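You operate a simulated robot arm through the tools that you are given. There is no shell and no other tool.

You are at the controls of a simulated robot arm. One attempt, no reset.

JOB
Drain the parts tank and refill it to the line.
Fine: drain and fill valves end shut, the lid too. Where these are worked on the way, their far stop is far enough and under half their travel is too little: lid of the parts tank.
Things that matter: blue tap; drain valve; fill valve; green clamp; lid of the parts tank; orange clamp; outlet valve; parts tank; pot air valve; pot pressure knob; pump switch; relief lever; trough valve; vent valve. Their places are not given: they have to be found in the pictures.

The check looks at the end state, three seconds after you hand in, the way a careful person would. Anything else that was tipped, shoved, dropped, spilled or broken makes it a failure. A push-on lid holds only when it is set on centred and level and pressed home; a screw cap is set on level and turned clockwise until tight.

ROBOT AND FRAMES
A 7-joint arm with a two-finger parallel gripper, fixed in place. Base frame: the origin is at the foot of the arm, x ahead of it, y to its left, z up. Readings come in cm, degrees, newtons and seconds.
With the tool pointing down near the work surface it reaches from about 10 to 88 cm from the base axis. Its first joint turns from -166.0 to 166.0 degrees. Payload 1.57 kg.
Tool frame: the origin (TCP) lies between the finger pads and is the grasp point; the fingertips stand 3 cm ahead of it; z points along the fingers, y is the line along which they close. Largest opening 11 cm; finger width 2.4, thickness 1.2; the body of the gripper, 4.8 by 11.2 cm, starts 7.8 cm behind the TCP.
Orientation is told as [roll, pitch, yaw] about the base's x, y, z axes, in that order, counted from this pose: with the fingers straight down and closing along the base's y, the tool's x points along the base's -x, its y along +y and its z along -z.

CONTROLS
- The arm moves only by the tool jog_arm. Its argument "moves" is a list of rows, each an object of numbers (a shift or turn left out is 0, a gripper value left out holds the last): "dx", "dy", "dz": the shift along the tool's x, y, z in cm; "ax", "ay", "az": the turn, a rotation vector about the tool's x, y, z in degrees; "claw": the closure, from 0 (fully open) to 1 (shut). In form: [{"dx": .., "dy": .., "dz": .., "ax": .., "ay": .., "az": .., "claw": ..}, ...]. A call has 1 to 20 rows; each row is the pose to reach, as a shift and turn from the pose commanded when the call began, along the tool's axes at that moment. Rows are played at 5 a second. More than 5 cm and 8.6 degrees between two rows, or a gripper value outside its range, and nothing of the call is played. Where a pose cannot be reached the arm comes as near as it can. A force on the tool above 90 N (or 10 N above the force at the start of the call, whichever is more), or a blocked arm, ends the call early, and 0.2 s more pass. Each finger travels about 10.8 cm/s and halts on what it meets, pressing with about 43 N; the grip force reading is that of the motor and also rises with nothing between the fingers. The clock runs only during rows and for 0.2 s after the last one: add rows that repeat a pose to give the fingers time. The reply holds the time, the measured pose of the TCP, the force on the tool along the base axes, the opening and the grip force, in the units named above and with some noise, with the torque about the TCP (base axes, N m) and any sound that the robot's microphone picked up.
- Cameras (640 x 400 px; columns grow to the right, rows downward): "scene" is now at [45.46, 13.94, 147.97]; the picture's right is [-0.92, -0.40, 0.00], its down [-0.35, 0.80, -0.49] and it looks along [0.20, -0.45, -0.87] (base axes); focal length 214 px, centre (320, 200). "wrist" rides on the gripper at [7, 1.6, -14.1] in the tool frame; the picture's right is [-0.23, 0.97, 0.00], its down [-0.86, -0.20, -0.48] and it looks along [-0.47, -0.11, 0.88] (tool axes); focal length 222 px, centre (320, 200).
- capture(camera): a new picture of that camera. The clock stands still meanwhile.
- slide_trunk(by): slides the trunk up (or, below 0, down) by that many cm; the arm and the scene camera ride with it, the base frame stays. It gives what a move gives, with no picture.
- turn_head(pan, tilt): turns the head with the scene camera to pan (to the left, within 103 degrees either way) and tilt (down, from -29 to 69), counted from straight ahead of the robot. It gives what a move gives.
- pixel_to_xyz(camera, pixels): for up to 12 pixels [column, row] of the newest picture of that camera ("zoom" is the newest enlarged one), the place [x, y, z] in the base frame of the surface seen there, good to about 0.2 cm. The clock stands still meanwhile.
- zoom(camera, box): a new picture of the part [left, top, right, bottom] of that camera's present view, enlarged. The clock stands still meanwhile.
- hand_in(): hands the job in; it is judged then, once.

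Open the gripper and draw the arm clear of the work before you hand the job in, unless the task says otherwise.

The tools are called after "Request:" as a command line: name --argument value ..., lists and objects as JSON in quotes. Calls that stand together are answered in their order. jog_arm: Moves the arm, as the interface text tells. Its arguments: {"type":"object","properties":{"moves":{"type":"array","items":{"type":"object","properties":{"dx":{"type":"number"},"dy":{"type":"number"},"dz":{"type":"number"},"ax":{"type":"number"},"ay":{"type":"number"},"az":{"type":"number"},"claw":{"type":"number"}}}}},"required":["moves"]} The other tools are called the same way: slide_trunk (by) slides the trunk up or down; turn_head (pan, tilt) turns the head that bears the scene camera; capture (camera) takes a picture; pixel_to_xyz (camera, pixels) gives the place of the surface under pixels of a picture; zoom (camera, box) takes an enlarged picture of a part of a camera's view; hand_in () hands the job in.

At the start:

```text
clock: 0.0
position: [53.76, -21.85, 133.69]
tcp_rot: [-0.1, -0.2, 0.0]
force: [0.5, 0.3, 0.0]
moment: [0.01, -0.01, -0.01]
finger_gap: 10.98
gripper_force: 0.1
trunk travel left (down, up): [-55.0, 6.0]
head pan, tilt: [-66.4, 60.4]
```

scene: 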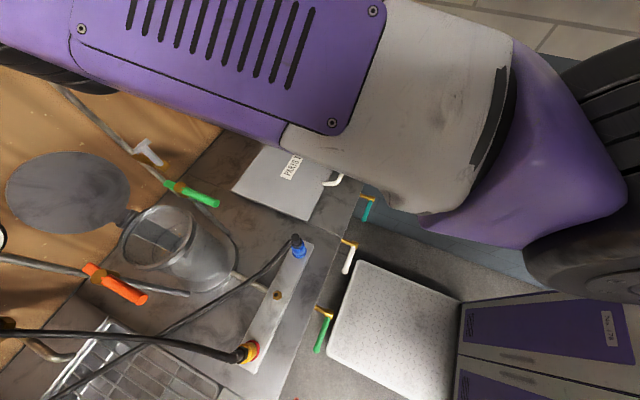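
wrist: 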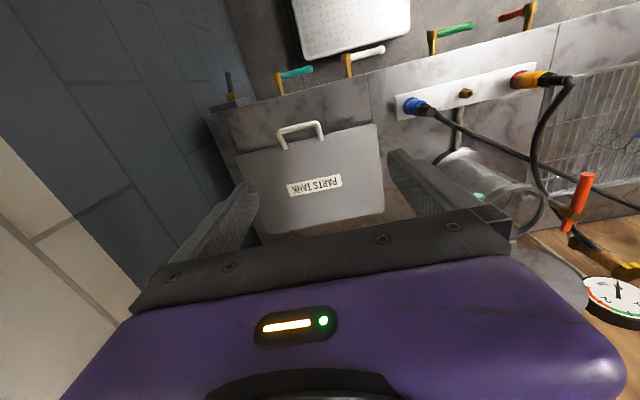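

The first pictures show a bench with the parts tank lid (wrist ~315,185) and several valves along its front. I take fresh pictures and enlarge them to read the labels.

Request:
zoom --camera "wrist" --box '[200, 0, 640, 275]'

Request:
zoom --camera "scene" --box '[0, 130, 400, 400]'

```text
1.45 times, centred on (420, 138) of wrist
```

zoom: 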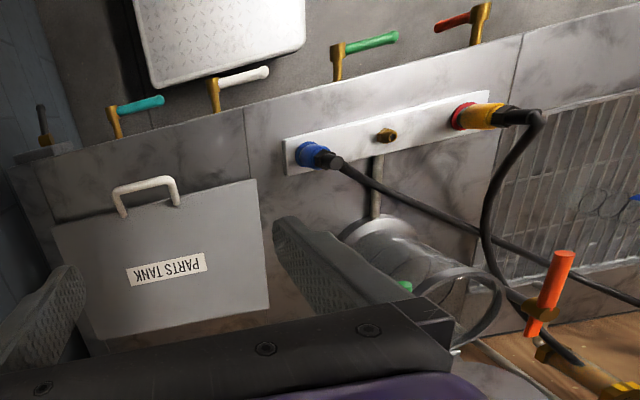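

```text
1.48 times, centred on (200, 265) of scene
```

zoom: 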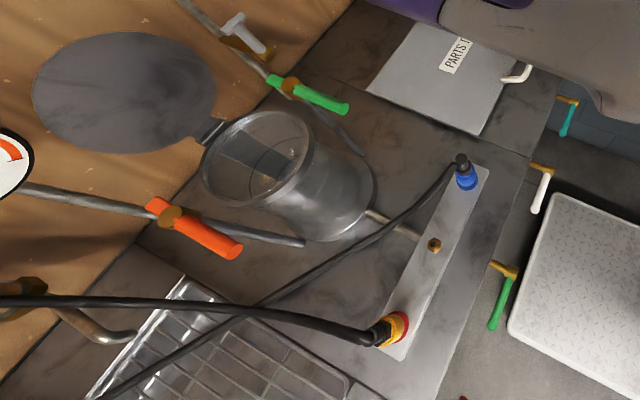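

Next I read off coordinates of the main items seen in the enlarged scene picture: tank lid and handle, valves, plates and bench.

Request:
pixel_to_xyz --camera "zoom" --pixels '[[450, 80], [520, 75], [567, 118], [541, 190], [502, 300], [467, 180], [433, 245], [393, 330], [250, 160], [300, 95], [200, 235], [245, 35]]'

Request:
capture --camera "wrist"

```text
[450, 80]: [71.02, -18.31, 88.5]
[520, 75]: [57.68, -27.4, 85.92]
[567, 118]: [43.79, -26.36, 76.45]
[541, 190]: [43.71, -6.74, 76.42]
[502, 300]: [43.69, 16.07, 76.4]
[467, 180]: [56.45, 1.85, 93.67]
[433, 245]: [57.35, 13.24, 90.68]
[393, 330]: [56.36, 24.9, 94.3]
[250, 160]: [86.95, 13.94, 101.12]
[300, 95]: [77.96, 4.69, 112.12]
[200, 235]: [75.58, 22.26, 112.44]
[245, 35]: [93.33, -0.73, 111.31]
```

```text
taken
```

wrist: 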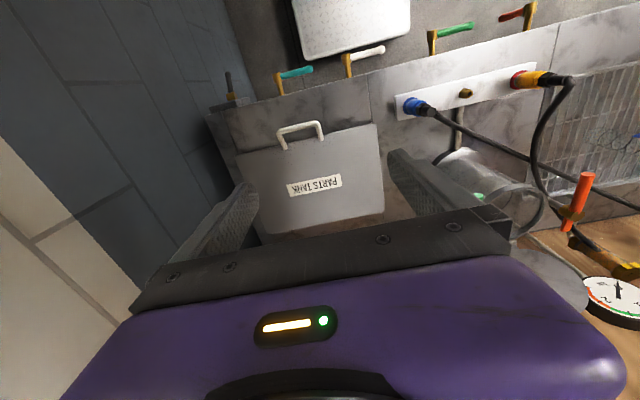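

Bench top is near z 88 cm and a row of levers hangs at its front (z≈76). I turn the head for a wider look at the whole work area.

Request:
turn_head --pan 0 --tilt 45

Request:
capture --camera "scene"

Request:
turn_head --pan 45 --tilt 40

Request:
capture --camera "scene"

Request:
turn_head --pan -40 --tilt 35

Request:
capture --camera "scene"

```text
clock: 1.4
position: [53.58, -21.87, 133.76]
tcp_rot: [-0.1, 0.0, 0.0]
force: [-0.1, -0.6, 0.3]
moment: [0.03, -0.01, 0.0]
finger_gap: 11.01
gripper_force: 0.0
trunk travel left (down, up): [-55.0, 6.0]
head pan, tilt: [0.0, 45.0]
```

```text
taken
```

scene: 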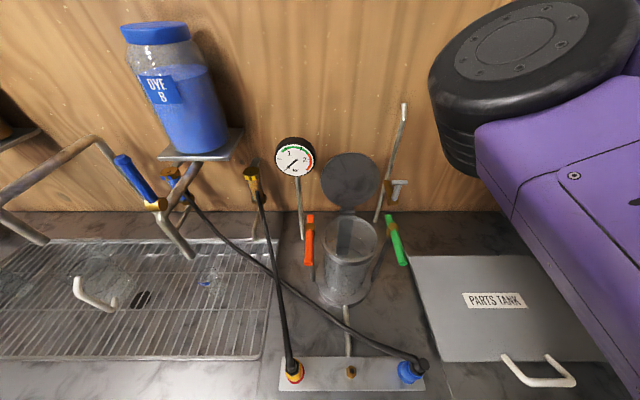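

```text
clock: 2.5
position: [53.56, -21.85, 133.59]
tcp_rot: [0.0, -0.1, 0.0]
force: [-0.8, 0.2, 0.0]
moment: [0.01, 0.0, 0.03]
finger_gap: 11.02
gripper_force: 0.1
trunk travel left (down, up): [-55.0, 6.0]
head pan, tilt: [45.0, 40.0]
```

```text
taken
```

scene: 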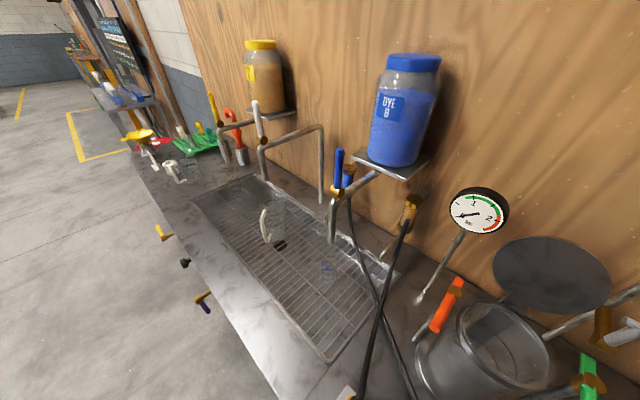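

```text
clock: 4.1
position: [53.57, -21.76, 133.74]
tcp_rot: [0.0, 0.0, 0.0]
force: [0.1, 0.0, 0.4]
moment: [0.01, 0.01, 0.01]
finger_gap: 11.0
gripper_force: 0.1
trunk travel left (down, up): [-55.0, 6.0]
head pan, tilt: [-40.0, 35.0]
```

```text
taken
```

scene: 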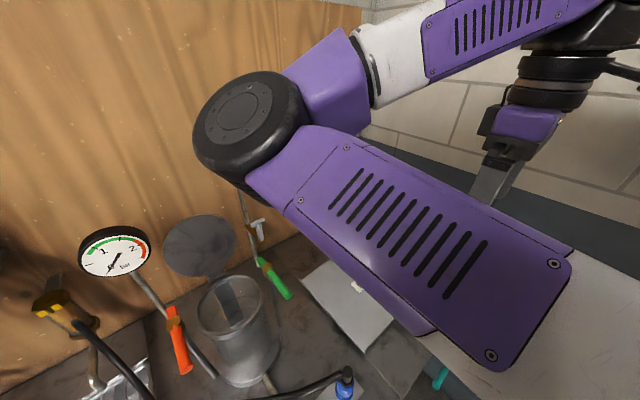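

The arm blocks the right side. I look straight down along the bench front with the head to find the levers and pipes below.

Request:
turn_head --pan -90 --tilt 60

Request:
capture --camera "scene"

Request:
turn_head --pan 90 --tilt 50

Request:
capture --camera "scene"

Request:
turn_head --pan -30 --tilt 69

Request:
capture --camera "scene"

```text
clock: 5.3
position: [53.54, -21.86, 133.63]
tcp_rot: [0.0, 0.1, 0.0]
force: [0.1, 0.4, 0.0]
moment: [0.03, 0.01, 0.03]
finger_gap: 10.99
gripper_force: 0.0
trunk travel left (down, up): [-55.0, 6.0]
head pan, tilt: [-90.0, 60.0]
```

```text
taken
```

scene: 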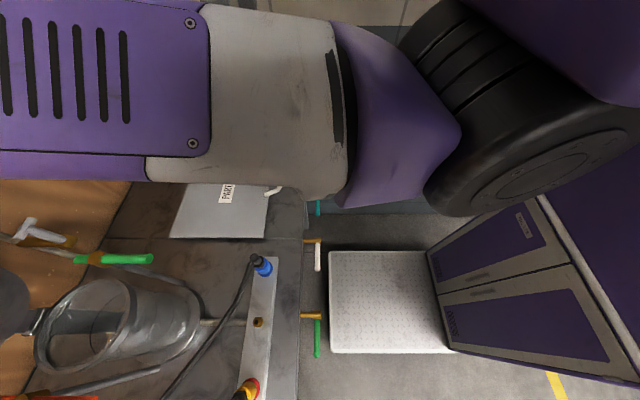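

```text
clock: 8.0
position: [53.62, -21.75, 133.69]
tcp_rot: [-0.1, 0.0, 0.0]
force: [-0.2, -1.4, -0.8]
moment: [0.01, 0.0, 0.03]
finger_gap: 11.02
gripper_force: 0.0
trunk travel left (down, up): [-55.0, 6.0]
head pan, tilt: [90.0, 50.0]
```

```text
taken
```

scene: 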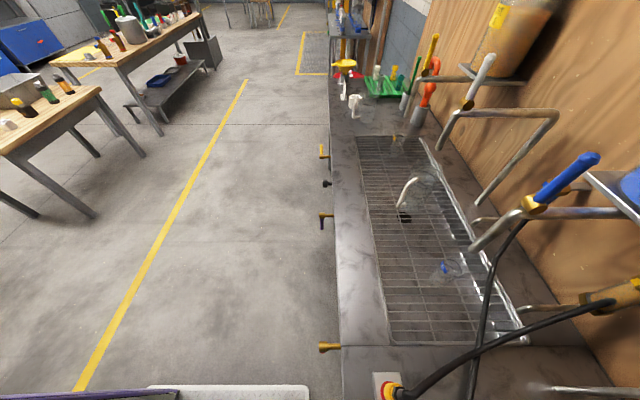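

```text
clock: 9.9
position: [53.53, -21.76, 133.74]
tcp_rot: [0.1, -0.1, 0.1]
force: [0.1, -0.6, -0.2]
moment: [-0.03, 0.01, 0.0]
finger_gap: 11.01
gripper_force: 0.0
trunk travel left (down, up): [-55.0, 6.0]
head pan, tilt: [-30.0, 68.8]
```

```text
taken
```

scene: 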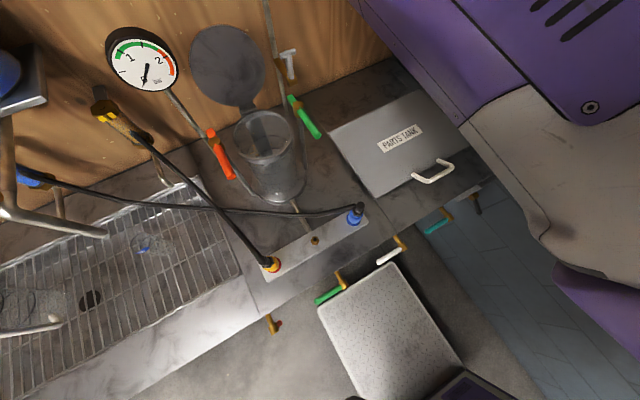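

I enlarge the front lever area to see shapes and look for nameplates or pipes.

Request:
zoom --camera "scene" --box '[240, 160, 500, 340]'

Request:
zoom --camera "wrist" --box '[200, 0, 420, 140]'

Request:
zoom --camera "wrist" --box '[400, 0, 640, 150]'

```text
2.22 times, centred on (370, 250) of scene
```

zoom: 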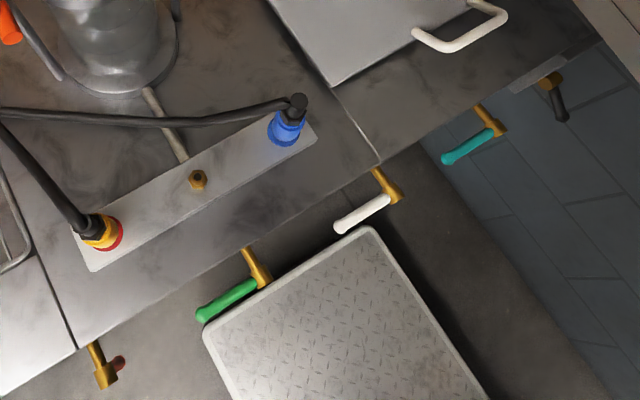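

```text
2.86 times, centred on (310, 70) of wrist
```

zoom: 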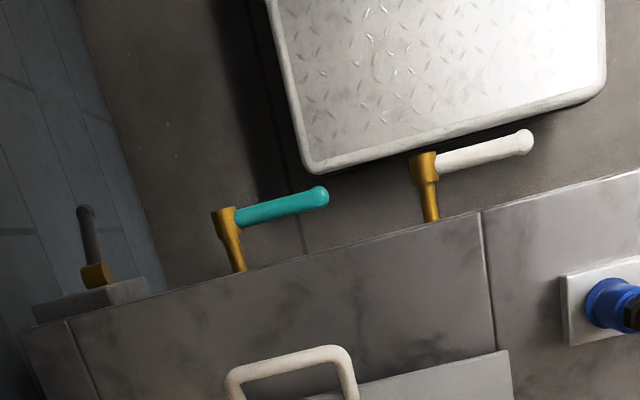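

```text
2.67 times, centred on (520, 75) of wrist
```

zoom: 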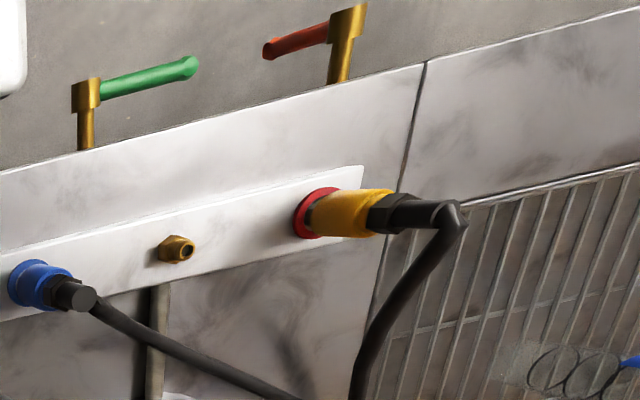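

I check the plate and cabinet positions in front of the robot before moving the arm to view the bench front.

Request:
pixel_to_xyz --camera "scene" --pixels '[[390, 320], [345, 395], [450, 360], [395, 270], [400, 382], [475, 390], [435, 225], [478, 200], [275, 322], [550, 300], [460, 260], [330, 300]]'

Request:
pixel_to_xyz --camera "wrist" --pixels '[[290, 73], [360, 52], [455, 28], [515, 15], [228, 85], [310, 180], [300, 130], [240, 155], [380, 125], [382, 213], [255, 230], [225, 160]]'

```text
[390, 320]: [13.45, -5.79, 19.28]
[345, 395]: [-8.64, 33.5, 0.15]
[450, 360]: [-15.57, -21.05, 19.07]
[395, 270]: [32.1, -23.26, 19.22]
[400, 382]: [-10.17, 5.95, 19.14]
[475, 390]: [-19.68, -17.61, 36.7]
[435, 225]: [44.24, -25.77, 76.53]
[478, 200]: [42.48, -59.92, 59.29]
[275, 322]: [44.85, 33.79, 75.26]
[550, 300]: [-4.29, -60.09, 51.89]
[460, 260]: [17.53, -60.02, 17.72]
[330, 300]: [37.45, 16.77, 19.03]
```

```text
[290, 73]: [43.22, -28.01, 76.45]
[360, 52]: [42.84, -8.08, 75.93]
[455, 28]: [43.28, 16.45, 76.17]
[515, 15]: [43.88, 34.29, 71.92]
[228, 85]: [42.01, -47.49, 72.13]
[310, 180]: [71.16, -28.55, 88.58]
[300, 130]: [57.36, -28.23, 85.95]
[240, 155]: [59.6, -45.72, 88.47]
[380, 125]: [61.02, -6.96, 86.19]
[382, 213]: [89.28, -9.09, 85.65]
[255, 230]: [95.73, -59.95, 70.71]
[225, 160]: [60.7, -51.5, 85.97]
```

The plate is the robot's own base at z≈19; the bench-front levers hang at x≈43.5. I draw the gripper back and down in front of the bench, pitched forward, so the wrist camera can look at the bench front.

Request:
jog_arm --moves '[{"dx": 4.2, "ay": -5}, {"dx": 8.4, "ay": -10}, {"dx": 12.6, "ay": -15}, {"dx": 16.8, "ay": -20}, {"dx": 21, "ay": -25}, {"dx": 25, "ay": -30}, {"dx": 25, "dz": 4.5, "ay": -30}, {"dx": 25, "dz": 9, "ay": -30}, {"dx": 25, "dz": 13.5, "ay": -30}, {"dx": 25, "dz": 18, "ay": -30}, {"dx": 25, "dz": 22.5, "ay": -30}, {"dx": 25, "dz": 27, "ay": -30}, {"dx": 25, "dz": 31.5, "ay": -30}, {"dx": 25, "dz": 36, "ay": -30}, {"dx": 25, "dz": 40, "ay": -30}]'

Request:
capture --camera "wrist"

```text
clock: 10.8
position: [47.11, -18.98, 133.79]
tcp_rot: [0.7, -11.9, 20.2]
force: [0.1, 0.1, -0.3]
moment: [0.03, 0.03, 0.01]
finger_gap: 11.0
gripper_force: 0.0
trunk travel left (down, up): [-55.0, 6.0]
head pan, tilt: [-30.0, 68.8]
stopped in row 4: the arm was blocked; the commanded pose is now the measured one
```

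```text
taken
```

wrist: 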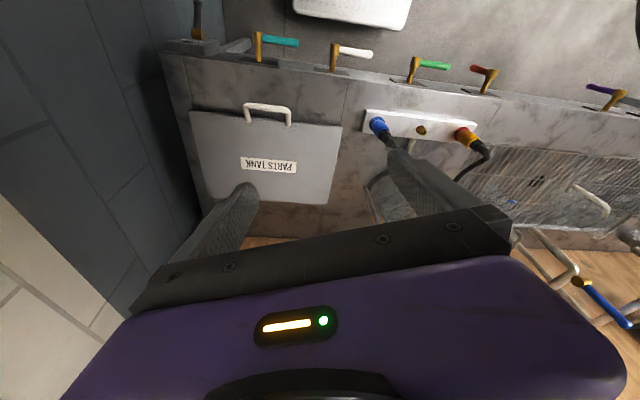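

The arm got blocked early, likely by its own joint limits. I look at the arm's posture to plan a better path.

Request:
turn_head --pan -75 --tilt 35

Request:
capture --camera "scene"

Request:
pixel_to_xyz --camera "scene" --pixels '[[320, 100], [200, 100], [100, 100], [420, 100], [520, 100], [320, 200], [200, 200], [420, 200], [520, 200], [320, 300], [520, 300], [600, 50]]'

```text
clock: 11.9
position: [46.85, -18.91, 133.71]
tcp_rot: [0.7, -12.0, 20.4]
force: [0.3, 0.1, 0.4]
moment: [-0.01, 0.0, -0.04]
finger_gap: 10.99
gripper_force: 0.1
trunk travel left (down, up): [-55.0, 6.0]
head pan, tilt: [-75.0, 35.0]
```

```text
taken
```

scene: 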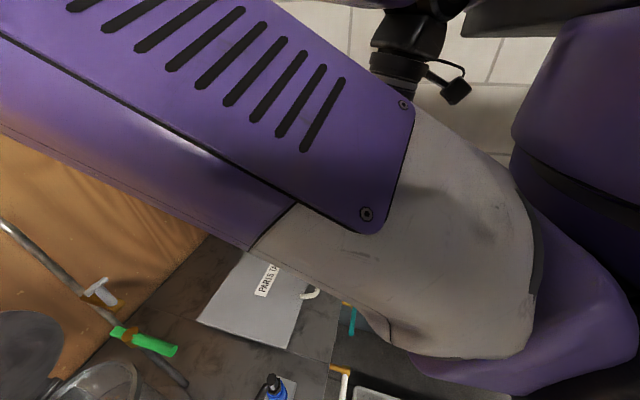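

```text
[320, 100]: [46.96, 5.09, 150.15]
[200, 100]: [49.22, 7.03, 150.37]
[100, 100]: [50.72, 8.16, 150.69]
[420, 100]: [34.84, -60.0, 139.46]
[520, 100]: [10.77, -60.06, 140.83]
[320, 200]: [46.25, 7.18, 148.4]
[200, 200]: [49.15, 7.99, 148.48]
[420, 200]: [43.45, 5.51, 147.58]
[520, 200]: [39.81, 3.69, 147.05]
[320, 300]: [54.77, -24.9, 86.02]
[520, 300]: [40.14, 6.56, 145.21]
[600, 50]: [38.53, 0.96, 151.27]
```

I look at the elbow side to learn where the elbow and wrist links are.

Request:
turn_head --pan -40 --tilt 15

Request:
capture --camera "scene"

Request:
pixel_to_xyz --camera "scene" --pixels '[[240, 180], [200, 200], [300, 180], [340, 130], [420, 130], [500, 100], [540, 180], [520, 220], [490, 250], [150, 220], [250, 300], [600, 150]]'

```text
clock: 13.0
position: [46.92, -19.07, 133.83]
tcp_rot: [0.7, -12.0, 20.4]
force: [0.9, 1.0, 0.1]
moment: [-0.01, -0.03, -0.02]
finger_gap: 11.02
gripper_force: 0.0
trunk travel left (down, up): [-55.0, 6.0]
head pan, tilt: [-40.0, 15.0]
```

```text
taken
```

scene: 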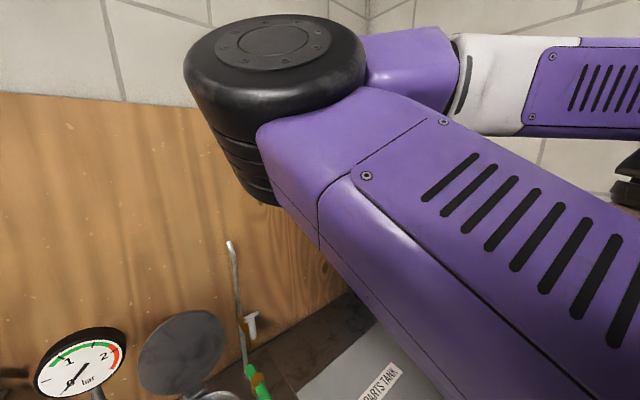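

```text
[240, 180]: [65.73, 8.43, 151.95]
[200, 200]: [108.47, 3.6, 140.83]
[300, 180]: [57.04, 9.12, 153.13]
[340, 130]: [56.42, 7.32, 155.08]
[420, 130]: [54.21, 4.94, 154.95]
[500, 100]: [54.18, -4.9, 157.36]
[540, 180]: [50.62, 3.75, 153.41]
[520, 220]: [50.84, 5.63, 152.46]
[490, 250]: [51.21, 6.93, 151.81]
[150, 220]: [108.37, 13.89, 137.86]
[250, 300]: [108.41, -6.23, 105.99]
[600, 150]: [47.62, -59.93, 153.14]
```

The arm is folded tight in a horizontal plane at z≈153. I lower the hand straight down by 20 cm (lid top is at 88.5, so clearance remains) while undoing the odd rotation, to unfold the arm.

Request:
jog_arm --moves '[{"dx": 0.83, "dz": 3.9, "ax": 0.56, "ay": 2.4, "az": 4.1}, {"dx": 1.66, "dz": 7.8, "ax": 1.1, "ay": 4.8, "az": 8.2}, {"dx": 2.5, "dz": 11.7, "ax": 1.7, "ay": 7.2, "az": 12.2}, {"dx": 3.3, "dz": 15.6, "ax": 2.2, "ay": 9.6, "az": 16.3}, {"dx": 4.16, "dz": 19.6, "ax": 2.8, "ay": 12, "az": 20.4}]'

Request:
capture --camera "scene"

```text
clock: 14.2
position: [49.19, -21.55, 113.8]
tcp_rot: [0.0, 0.3, -0.4]
force: [0.5, -0.3, -0.9]
moment: [-0.01, -0.03, 0.0]
finger_gap: 11.02
gripper_force: 0.1
out of reach, approached as far as the arm can: row 2, 3, 4, 5
trunk travel left (down, up): [-55.0, 6.0]
head pan, tilt: [-40.0, 15.0]
```

```text
taken
```

scene: 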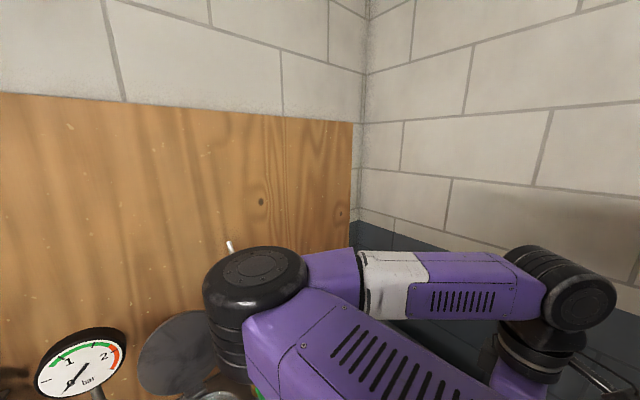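

The elbow dropped too. I measure the elbow and the pot-side items to keep clearance.

Request:
pixel_to_xyz --camera "scene" --pixels '[[250, 265], [225, 320], [225, 365], [265, 335], [320, 315], [330, 265], [450, 270], [520, 330], [575, 300], [180, 345], [80, 360], [400, 370]]'

Request:
turn_head --pan -40 --tilt 50

Request:
capture --camera "scene"

```text
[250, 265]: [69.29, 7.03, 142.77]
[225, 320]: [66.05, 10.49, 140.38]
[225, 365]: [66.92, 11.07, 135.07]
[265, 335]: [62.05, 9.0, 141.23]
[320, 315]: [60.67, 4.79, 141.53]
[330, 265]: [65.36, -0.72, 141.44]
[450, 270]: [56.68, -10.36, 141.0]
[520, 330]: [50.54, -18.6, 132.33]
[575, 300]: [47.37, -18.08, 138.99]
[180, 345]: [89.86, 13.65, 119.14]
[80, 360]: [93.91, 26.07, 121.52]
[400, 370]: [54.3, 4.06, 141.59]
```

```text
clock: 15.2
position: [49.2, -21.42, 113.84]
tcp_rot: [0.1, 0.3, -0.2]
force: [0.0, 0.3, 0.0]
moment: [-0.01, -0.01, 0.01]
finger_gap: 10.99
gripper_force: 0.1
trunk travel left (down, up): [-55.0, 6.0]
head pan, tilt: [-40.0, 50.0]
```

```text
taken
```

scene: 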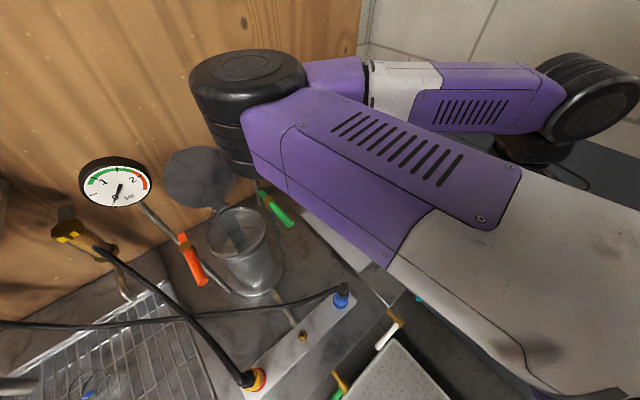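

Elbow clears the pot by a good margin. I now draw the hand straight back in x in steps.

Request:
jog_arm --moves '[{"dx": 3, "dz": 1}, {"dx": 6, "dz": 2}, {"dx": 9, "dz": 3}, {"dx": 12, "dz": 4}, {"dx": 15, "dz": 5}, {"dx": 18, "dz": 6}]'

Request:
capture --camera "scene"

Request:
capture --camera "wrist"

```text
clock: 16.6
position: [31.48, -27.5, 106.94]
tcp_rot: [0.1, 0.2, -0.1]
force: [0.3, -0.2, 1.0]
moment: [-0.01, 0.0, -0.04]
finger_gap: 11.0
gripper_force: 0.1
out of reach, approached as far as the arm can: row 1, 2, 3, 4, 5, 6
trunk travel left (down, up): [-55.0, 6.0]
head pan, tilt: [-40.0, 50.0]
```

```text
taken
```

scene: 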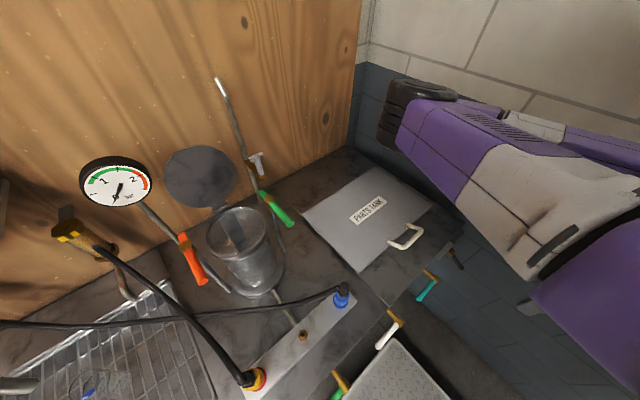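

```text
taken
```

wrist: 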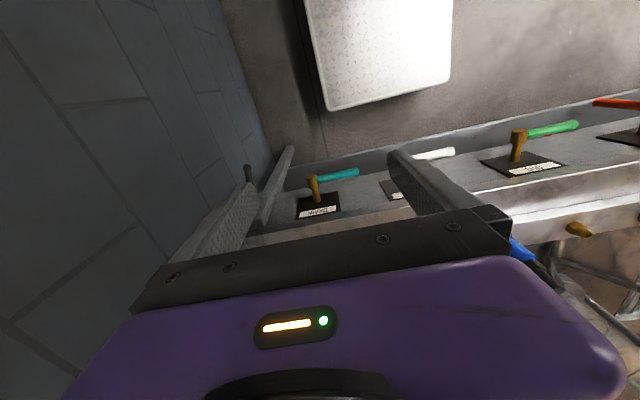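

The wrist now sees nameplates under each lever. I enlarge them.

Request:
zoom --camera "wrist" --box '[270, 90, 430, 230]'

Request:
zoom --camera "wrist" --box '[460, 80, 640, 200]'

```text
2.86 times, centred on (350, 160) of wrist
```

zoom: 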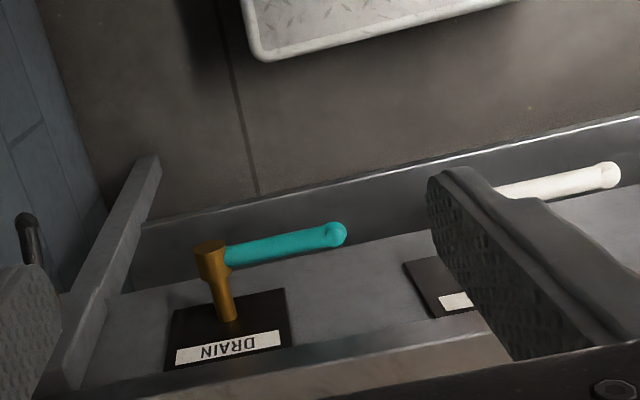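

```text
3.33 times, centred on (550, 140) of wrist
```

zoom: 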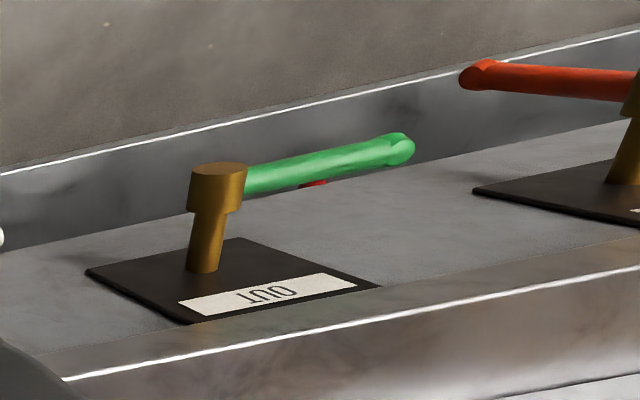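

Teal lever (zoom ~ (270,240)) is DRAIN, green one is OUT. I slide the trunk down 15 cm (nothing is beneath the arm that high) to see the other nameplates.

Request:
slide_trunk --by -15

Request:
capture --camera "wrist"

Request:
capture --camera "scene"

```text
clock: 18.3
position: [31.49, -27.45, 91.82]
tcp_rot: [0.1, 0.1, -0.2]
force: [0.7, 0.8, 0.7]
moment: [0.01, 0.0, -0.01]
finger_gap: 10.99
gripper_force: 0.1
trunk travel left (down, up): [-40.0, 21.0]
head pan, tilt: [-40.0, 50.0]
```

```text
taken
```

wrist: 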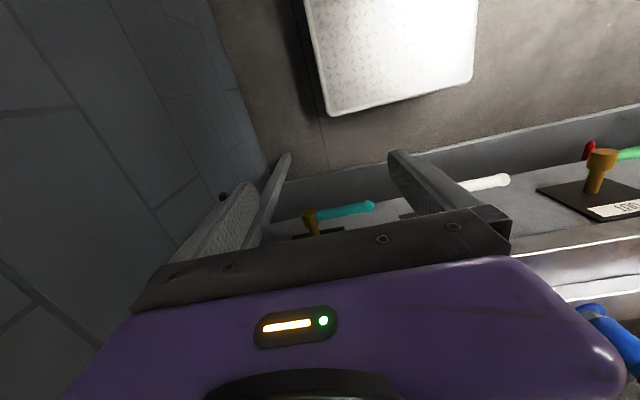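

```text
taken
```

scene: 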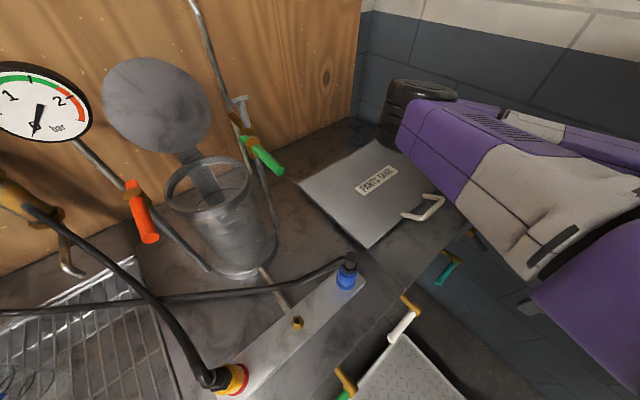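

I pitch the hand up by ~30° and shift left so the camera looks at the front face squarely.

Request:
jog_arm --moves '[{"dy": 3, "ay": -6}, {"dy": 6, "ay": -12}, {"dy": 9, "ay": -18}, {"dy": 12, "ay": -24}, {"dy": 15, "ay": -30}]'

Request:
capture --camera "wrist"

```text
clock: 19.5
position: [26.5, -17.41, 86.88]
tcp_rot: [0.2, -30.0, -0.3]
force: [0.0, 0.6, 0.2]
moment: [-0.01, 0.06, -0.01]
finger_gap: 11.0
gripper_force: 0.0
out of reach, approached as far as the arm can: row 1, 2, 3, 4, 5
trunk travel left (down, up): [-40.0, 21.0]
head pan, tilt: [-40.0, 50.0]
```

```text
taken
```

wrist: 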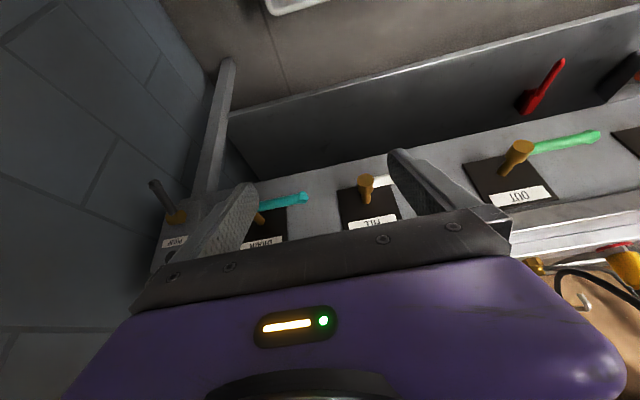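

White lever is FILL, far right dark one is labelled PUMP. I enlarge to read these and see handle orientations.

Request:
zoom --camera "wrist" --box '[140, 130, 440, 270]'

Request:
zoom --camera "wrist" --box '[440, 30, 640, 230]'

```text
2.13 times, centred on (290, 200) of wrist
```

zoom: 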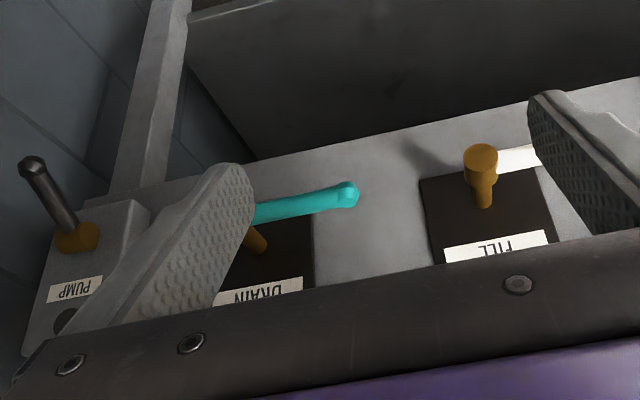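

```text
2.00 times, centred on (540, 130) of wrist
```

zoom: 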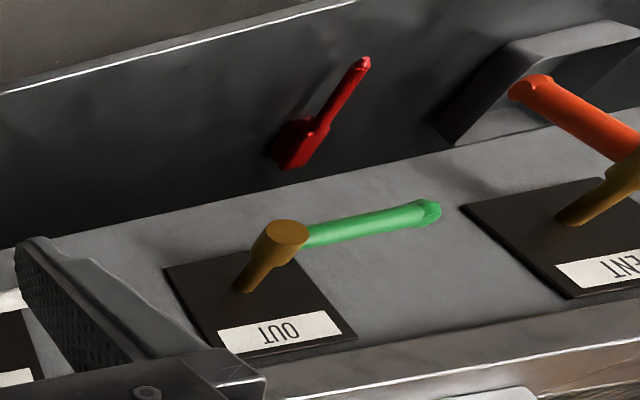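

The row reads PUMP, DRAIN (teal), FILL (white), OUT (green), VENT (orange), with a red lever below. I measure the DRAIN and FILL lever geometry precisely.

Request:
pixel_to_xyz --camera "wrist" --pixels '[[275, 199], [304, 197], [288, 200], [262, 218], [268, 237], [330, 200], [366, 182], [380, 181], [372, 222], [300, 238], [330, 180], [176, 217]]'

Request:
pixel_to_xyz --camera "zoom" --pixels '[[280, 235], [250, 285], [310, 240], [430, 212], [280, 330], [340, 90], [295, 150], [590, 115], [640, 160], [200, 130], [200, 300], [100, 40]]'

```text
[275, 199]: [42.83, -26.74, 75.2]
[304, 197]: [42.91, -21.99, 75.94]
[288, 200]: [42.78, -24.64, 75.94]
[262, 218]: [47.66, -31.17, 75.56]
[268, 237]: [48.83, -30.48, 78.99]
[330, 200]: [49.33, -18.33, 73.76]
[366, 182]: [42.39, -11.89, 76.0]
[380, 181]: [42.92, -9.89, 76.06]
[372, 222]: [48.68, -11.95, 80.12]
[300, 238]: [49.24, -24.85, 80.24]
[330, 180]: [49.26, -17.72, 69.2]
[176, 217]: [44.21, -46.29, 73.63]
```

```text
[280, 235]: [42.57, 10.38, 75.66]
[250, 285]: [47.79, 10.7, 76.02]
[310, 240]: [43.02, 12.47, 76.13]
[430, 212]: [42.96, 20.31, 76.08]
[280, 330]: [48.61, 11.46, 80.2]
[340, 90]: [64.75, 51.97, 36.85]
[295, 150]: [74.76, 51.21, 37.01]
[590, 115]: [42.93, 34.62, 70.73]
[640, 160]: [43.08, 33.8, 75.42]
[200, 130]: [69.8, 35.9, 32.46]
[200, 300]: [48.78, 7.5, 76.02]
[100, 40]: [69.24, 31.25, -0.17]
```

Panel face at x≈49.2, DRAIN stem at y≈-31, z≈76 with handle pointing +y; FILL stem at y≈-12. Now I look closely at the lid and its handle.

Request:
turn_head --pan -60 --tilt 50

Request:
capture --camera "scene"

Request:
zoom --camera "scene" --box '[120, 60, 440, 260]'

```text
clock: 20.4
position: [26.51, -17.4, 86.85]
tcp_rot: [0.2, -30.1, -0.3]
force: [0.0, 0.4, -0.4]
moment: [-0.02, -0.01, -0.02]
finger_gap: 10.96
gripper_force: 0.0
trunk travel left (down, up): [-40.0, 21.0]
head pan, tilt: [-60.0, 50.0]
```

```text
taken
```

scene: 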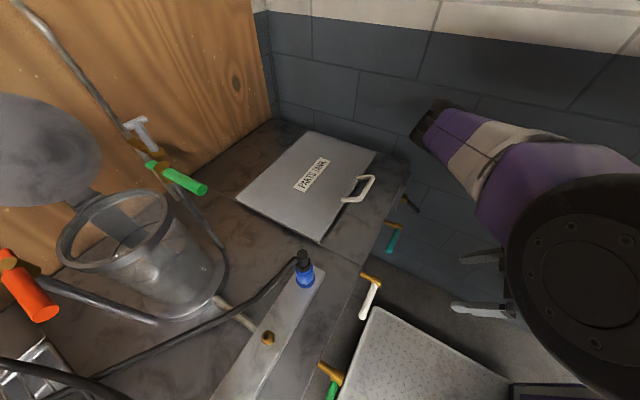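

```text
2.00 times, centred on (280, 160) of scene
```

zoom: 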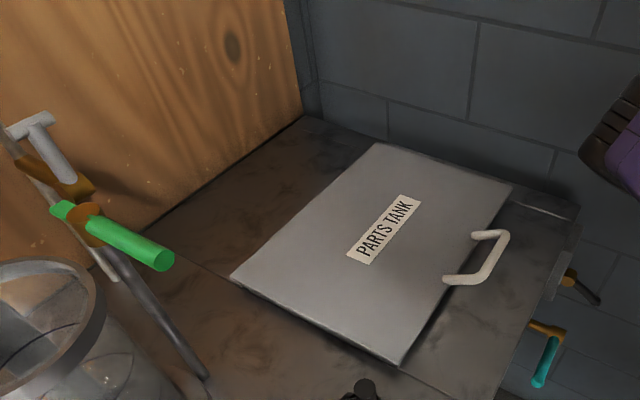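

I measure lid corners and handle.

Request:
pixel_to_xyz --camera "zoom" --pixels '[[232, 275], [400, 365], [510, 187], [378, 147], [447, 280], [475, 237], [484, 278], [503, 238], [495, 257], [430, 330], [460, 262], [490, 235]]'

Request:
pixel_to_xyz --camera "scene" --pixels '[[590, 280], [520, 260], [620, 380], [520, 170], [450, 120], [480, 255], [480, 308], [345, 260], [395, 175], [300, 240], [500, 200], [430, 130]]'

```text
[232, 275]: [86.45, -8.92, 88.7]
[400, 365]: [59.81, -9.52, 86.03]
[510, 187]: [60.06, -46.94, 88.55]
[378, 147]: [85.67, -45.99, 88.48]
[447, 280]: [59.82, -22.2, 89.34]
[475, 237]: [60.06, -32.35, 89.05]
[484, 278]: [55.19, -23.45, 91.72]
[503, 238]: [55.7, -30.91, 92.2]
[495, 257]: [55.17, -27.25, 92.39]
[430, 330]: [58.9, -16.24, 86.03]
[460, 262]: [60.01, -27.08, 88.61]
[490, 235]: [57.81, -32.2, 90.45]
```

```text
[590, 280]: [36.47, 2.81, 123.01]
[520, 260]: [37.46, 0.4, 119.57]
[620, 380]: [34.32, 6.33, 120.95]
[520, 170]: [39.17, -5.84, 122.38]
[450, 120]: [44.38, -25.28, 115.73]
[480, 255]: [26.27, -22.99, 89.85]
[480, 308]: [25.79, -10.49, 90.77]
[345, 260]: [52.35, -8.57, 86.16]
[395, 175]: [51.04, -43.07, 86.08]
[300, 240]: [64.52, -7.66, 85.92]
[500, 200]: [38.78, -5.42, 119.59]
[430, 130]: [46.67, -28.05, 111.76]
```

The lid (x 60–86, y −47…−9, top z 88.5) has a handle bar at x≈55.2, y −31…−23, z≈91.7, so it is hinged at the back. I raise the hand and bring it over the handle, levelling the tool.

Request:
jog_arm --moves '[{"dx": -2.5, "dz": -4.33}, {"dx": -5, "dz": -8.66}, {"dx": -7.5, "dz": -13}, {"dx": -10, "dz": -17.3}, {"dx": -13.9, "dy": -1.5, "dz": -15.07, "ay": 5}, {"dx": -17.8, "dy": -3, "dz": -12.8, "ay": 10}, {"dx": -21.7, "dy": -4.5, "dz": -10.6, "ay": 15}, {"dx": -25.6, "dy": -6, "dz": -8.3, "ay": 20}, {"dx": -29.5, "dy": -7.5, "dz": -6.07, "ay": 25}, {"dx": -33.4, "dy": -9, "dz": -3.8, "ay": 30}]'

Request:
capture --camera "scene"

```text
clock: 22.6
position: [53.4, -26.53, 107.16]
tcp_rot: [0.0, 0.2, -0.2]
force: [-0.3, 0.5, 0.2]
moment: [-0.01, -0.02, -0.04]
finger_gap: 11.01
gripper_force: 0.2
out of reach, approached as far as the arm can: row 1, 2, 3, 4, 5, 6, 7, 8
trunk travel left (down, up): [-40.0, 21.0]
head pan, tilt: [-60.0, 50.0]
```

```text
taken
```

scene: 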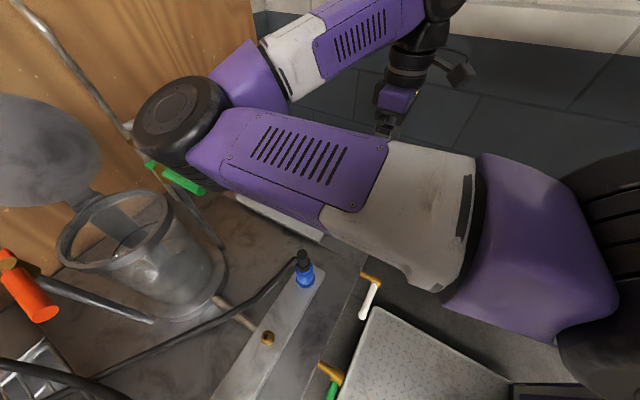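

The elbow now hangs near the green clamp pipe. I check clearances there.

Request:
pixel_to_xyz --camera "scene" --pixels '[[180, 100], [145, 140], [160, 155], [215, 150], [190, 175], [150, 165], [130, 130], [100, 95], [200, 190], [120, 210], [60, 60], [30, 20]]'

Request:
zoom --camera "scene" --box '[0, 0, 320, 200]'

```text
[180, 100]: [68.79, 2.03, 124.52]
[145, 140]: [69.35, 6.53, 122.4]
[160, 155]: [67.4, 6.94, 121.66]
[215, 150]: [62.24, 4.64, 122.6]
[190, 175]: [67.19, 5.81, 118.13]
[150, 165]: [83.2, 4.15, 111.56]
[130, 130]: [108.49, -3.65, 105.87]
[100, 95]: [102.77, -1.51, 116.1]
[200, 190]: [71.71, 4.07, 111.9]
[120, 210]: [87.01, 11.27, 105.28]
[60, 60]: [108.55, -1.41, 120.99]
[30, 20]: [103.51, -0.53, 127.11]
```

```text
2.00 times, centred on (160, 100) of scene
```

zoom: 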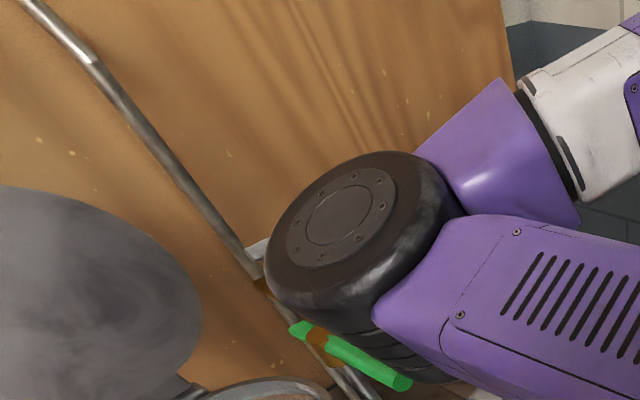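

The elbow's underside is very close above the green clamp (z≈112). I raise the trunk 18 cm right away to regain clearance.

Request:
slide_trunk --by 18

Request:
capture --camera "scene"

```text
clock: 24.6
position: [53.25, -26.57, 125.04]
tcp_rot: [0.0, 0.1, -0.2]
force: [0.4, 0.6, -0.5]
moment: [0.01, -0.01, 0.0]
finger_gap: 11.02
gripper_force: 0.0
trunk travel left (down, up): [-58.0, 3.0]
head pan, tilt: [-60.0, 50.0]
```

```text
taken
```

scene: 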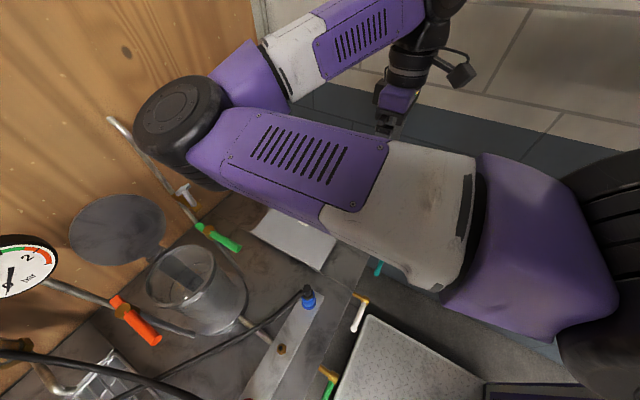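

Clearance restored. Now I turn the jaws by 90° so they close along x, across the handle bar.

Request:
jog_arm --moves '[{"az": 8}, {"az": 16}, {"az": 24}, {"az": 32}, {"az": 40}, {"az": 48}, {"az": 56}, {"az": 64}, {"az": 72}, {"az": 80}, {"az": 85}, {"az": 90}]'

Request:
capture --camera "wrist"

Request:
capture --camera "scene"

```text
clock: 27.1
position: [53.34, -26.5, 125.08]
tcp_rot: [-0.1, 0.1, -90.3]
force: [-0.6, -0.1, 0.2]
moment: [-0.01, 0.01, 0.01]
finger_gap: 11.01
gripper_force: 0.0
trunk travel left (down, up): [-58.0, 3.0]
head pan, tilt: [-60.0, 50.0]
```

```text
taken
```

wrist: 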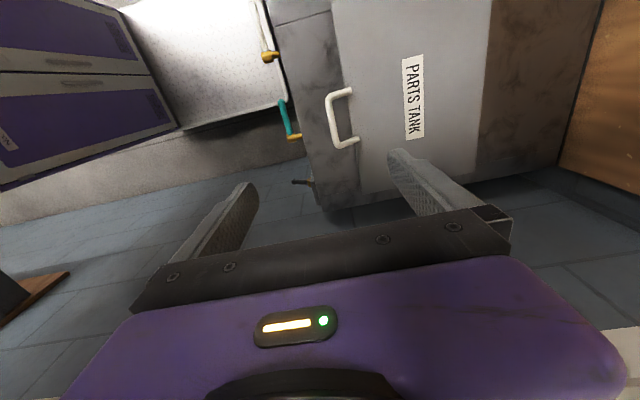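

```text
taken
```

scene: 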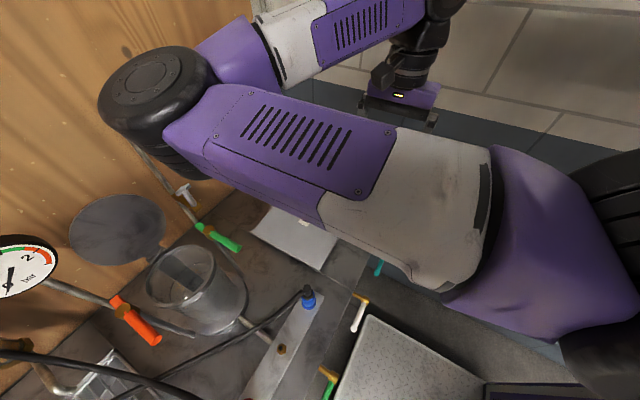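

Jaws now close along x. I move above the bar (x 55.3, y −27) with the gap narrowed to ~5 cm and descend to z≈104 for a check.

Request:
jog_arm --moves '[{"dx": -0.1, "dy": 0.5, "dz": 4.5, "claw": 0.55}, {"dx": -0.2, "dy": 1, "dz": 9, "claw": 0.55}, {"dx": -0.4, "dy": 1.5, "dz": 13, "claw": 0.55}, {"dx": -0.5, "dy": 2, "dz": 17, "claw": 0.55}, {"dx": -0.5, "dy": 2, "dz": 21, "claw": 0.55}]'

Request:
capture --camera "wrist"

Request:
capture --camera "scene"

```text
clock: 28.4
position: [55.21, -27.33, 104.37]
tcp_rot: [-0.2, 0.1, -90.2]
force: [-0.5, 0.0, 0.6]
moment: [-0.04, 0.05, 0.0]
finger_gap: 4.94
gripper_force: 0.1
trunk travel left (down, up): [-58.0, 3.0]
head pan, tilt: [-60.0, 50.0]
```

```text
taken
```

wrist: 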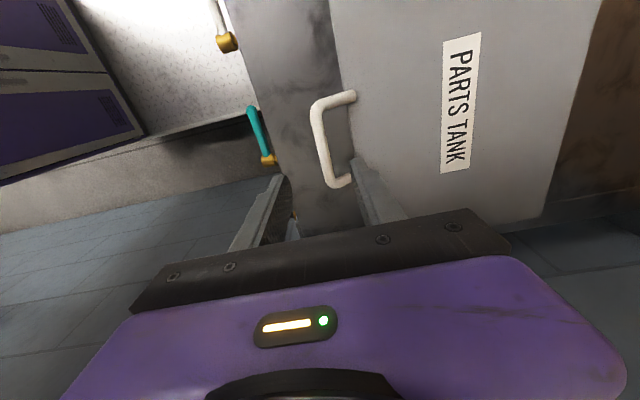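

```text
taken
```

scene: 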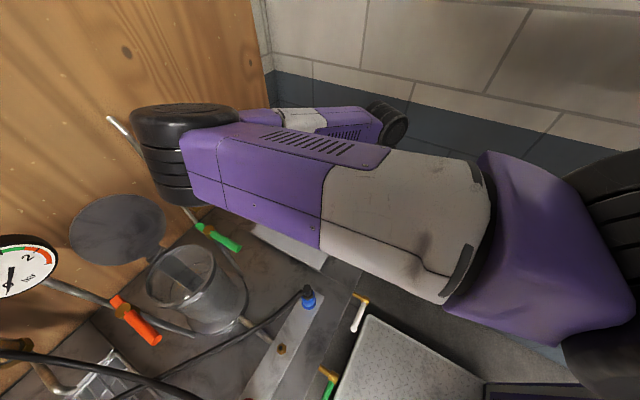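

The bar sits right between the jaws in the wrist view; I verify its coordinates there.

Request:
pixel_to_xyz --camera "wrist" --pixels '[[316, 115], [321, 145], [327, 172], [345, 97], [342, 181], [318, 130], [355, 97], [352, 178]]'

Request:
pixel_to_xyz --camera "scene" --pixels '[[180, 120], [160, 180], [175, 195], [200, 200], [215, 235], [140, 140]]'

```text
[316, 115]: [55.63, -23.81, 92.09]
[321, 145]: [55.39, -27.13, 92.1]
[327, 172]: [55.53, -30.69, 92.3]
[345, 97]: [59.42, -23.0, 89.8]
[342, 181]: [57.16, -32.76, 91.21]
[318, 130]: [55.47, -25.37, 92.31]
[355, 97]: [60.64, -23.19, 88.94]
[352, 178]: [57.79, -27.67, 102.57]
```

```text
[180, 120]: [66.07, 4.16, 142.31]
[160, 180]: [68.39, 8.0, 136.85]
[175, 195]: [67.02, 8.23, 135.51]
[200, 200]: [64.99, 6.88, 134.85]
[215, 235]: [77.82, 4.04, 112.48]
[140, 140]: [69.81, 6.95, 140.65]
```

Bar centre ≈ (55.5, −27, 91.6). I descend 12.6 cm and close on the bar.

Request:
jog_arm --moves '[{"dy": 0.3, "dz": 4}, {"dy": 0.3, "dz": 8}, {"dy": 0.3, "dz": 11}, {"dy": 0.3, "dz": 12.6}, {"dy": 0.3, "dz": 12.6, "claw": 1}, {"dy": 0.3, "dz": 12.6, "claw": 1}, {"dy": 0.3, "dz": 12.6, "claw": 1}]'

Request:
capture --camera "wrist"

```text
clock: 29.9
position: [55.48, -26.92, 91.54]
tcp_rot: [-0.2, 0.1, -90.4]
force: [-4.8, 0.3, -2.0]
moment: [-0.48, 0.06, 0.23]
finger_gap: 1.4
gripper_force: 30.1
trunk travel left (down, up): [-58.0, 3.0]
head pan, tilt: [-60.0, 50.0]
```

```text
taken
```

wrist: 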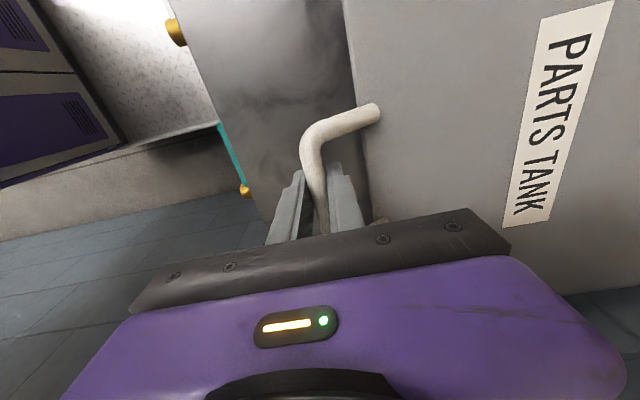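

Firm grip on the bar (gap 1.4 cm). I lift along an arc about the rear hinge for the first 16° and watch the forces.

Request:
jog_arm --moves '[{"dy": 0.35, "dz": -2.1, "claw": 1}, {"dy": 0.87, "dz": -4.21, "claw": 1}, {"dy": 1.55, "dz": -6.25, "claw": 1}, {"dy": 2.32, "dz": -8.25, "claw": 1}]'

Request:
capture --camera "wrist"

Request:
capture --camera "scene"

```text
clock: 30.9
position: [57.39, -26.84, 99.81]
tcp_rot: [-0.4, 0.0, -90.3]
force: [-35.5, -3.6, 12.2]
moment: [-0.09, 0.11, 0.45]
finger_gap: 1.38
gripper_force: 30.4
trunk travel left (down, up): [-58.0, 3.0]
head pan, tilt: [-60.0, 50.0]
```

```text
taken
```

wrist: 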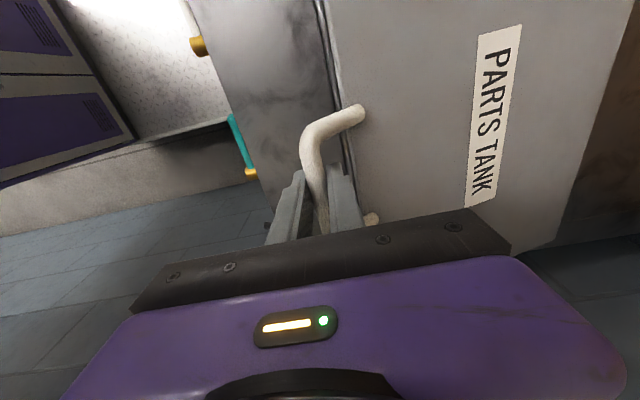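

```text
taken
```

scene: 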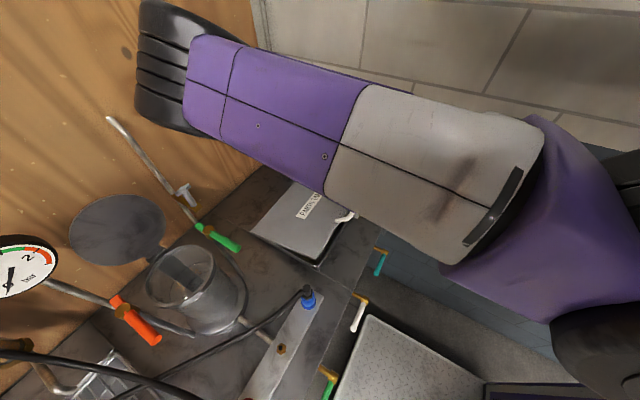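

The lid swings up on its rear hinge; the −35 N x‑force says my arc was slightly too far forward, so I refine the hinge to (86.5, z 89) and continue to about 43°.

Request:
jog_arm --moves '[{"dy": -0.1, "dz": -1.2, "claw": 1}, {"dy": 0.8, "dz": -3.0, "claw": 1}, {"dy": 1.73, "dz": -4.56, "claw": 1}, {"dy": 3.5, "dz": -7.29, "claw": 1}, {"dy": 5.55, "dz": -9.82, "claw": 1}, {"dy": 7.85, "dz": -12.12, "claw": 1}]'

Request:
capture --camera "scene"

```text
clock: 32.4
position: [65.45, -26.89, 111.78]
tcp_rot: [0.0, 0.0, -90.1]
force: [-18.2, 0.2, 16.4]
moment: [-0.17, 0.15, 0.32]
finger_gap: 1.38
gripper_force: 30.1
trunk travel left (down, up): [-58.0, 3.0]
head pan, tilt: [-60.0, 50.0]
```

```text
taken
```

scene: 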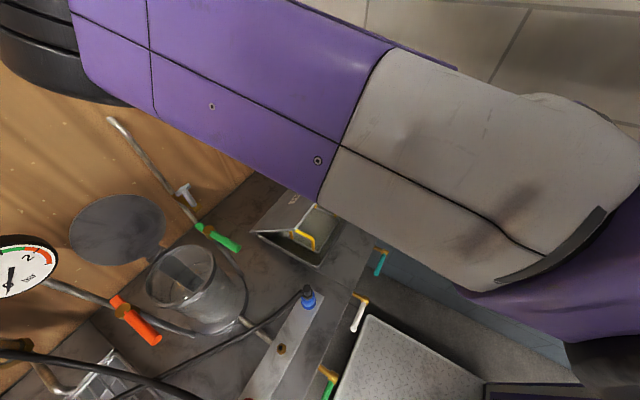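

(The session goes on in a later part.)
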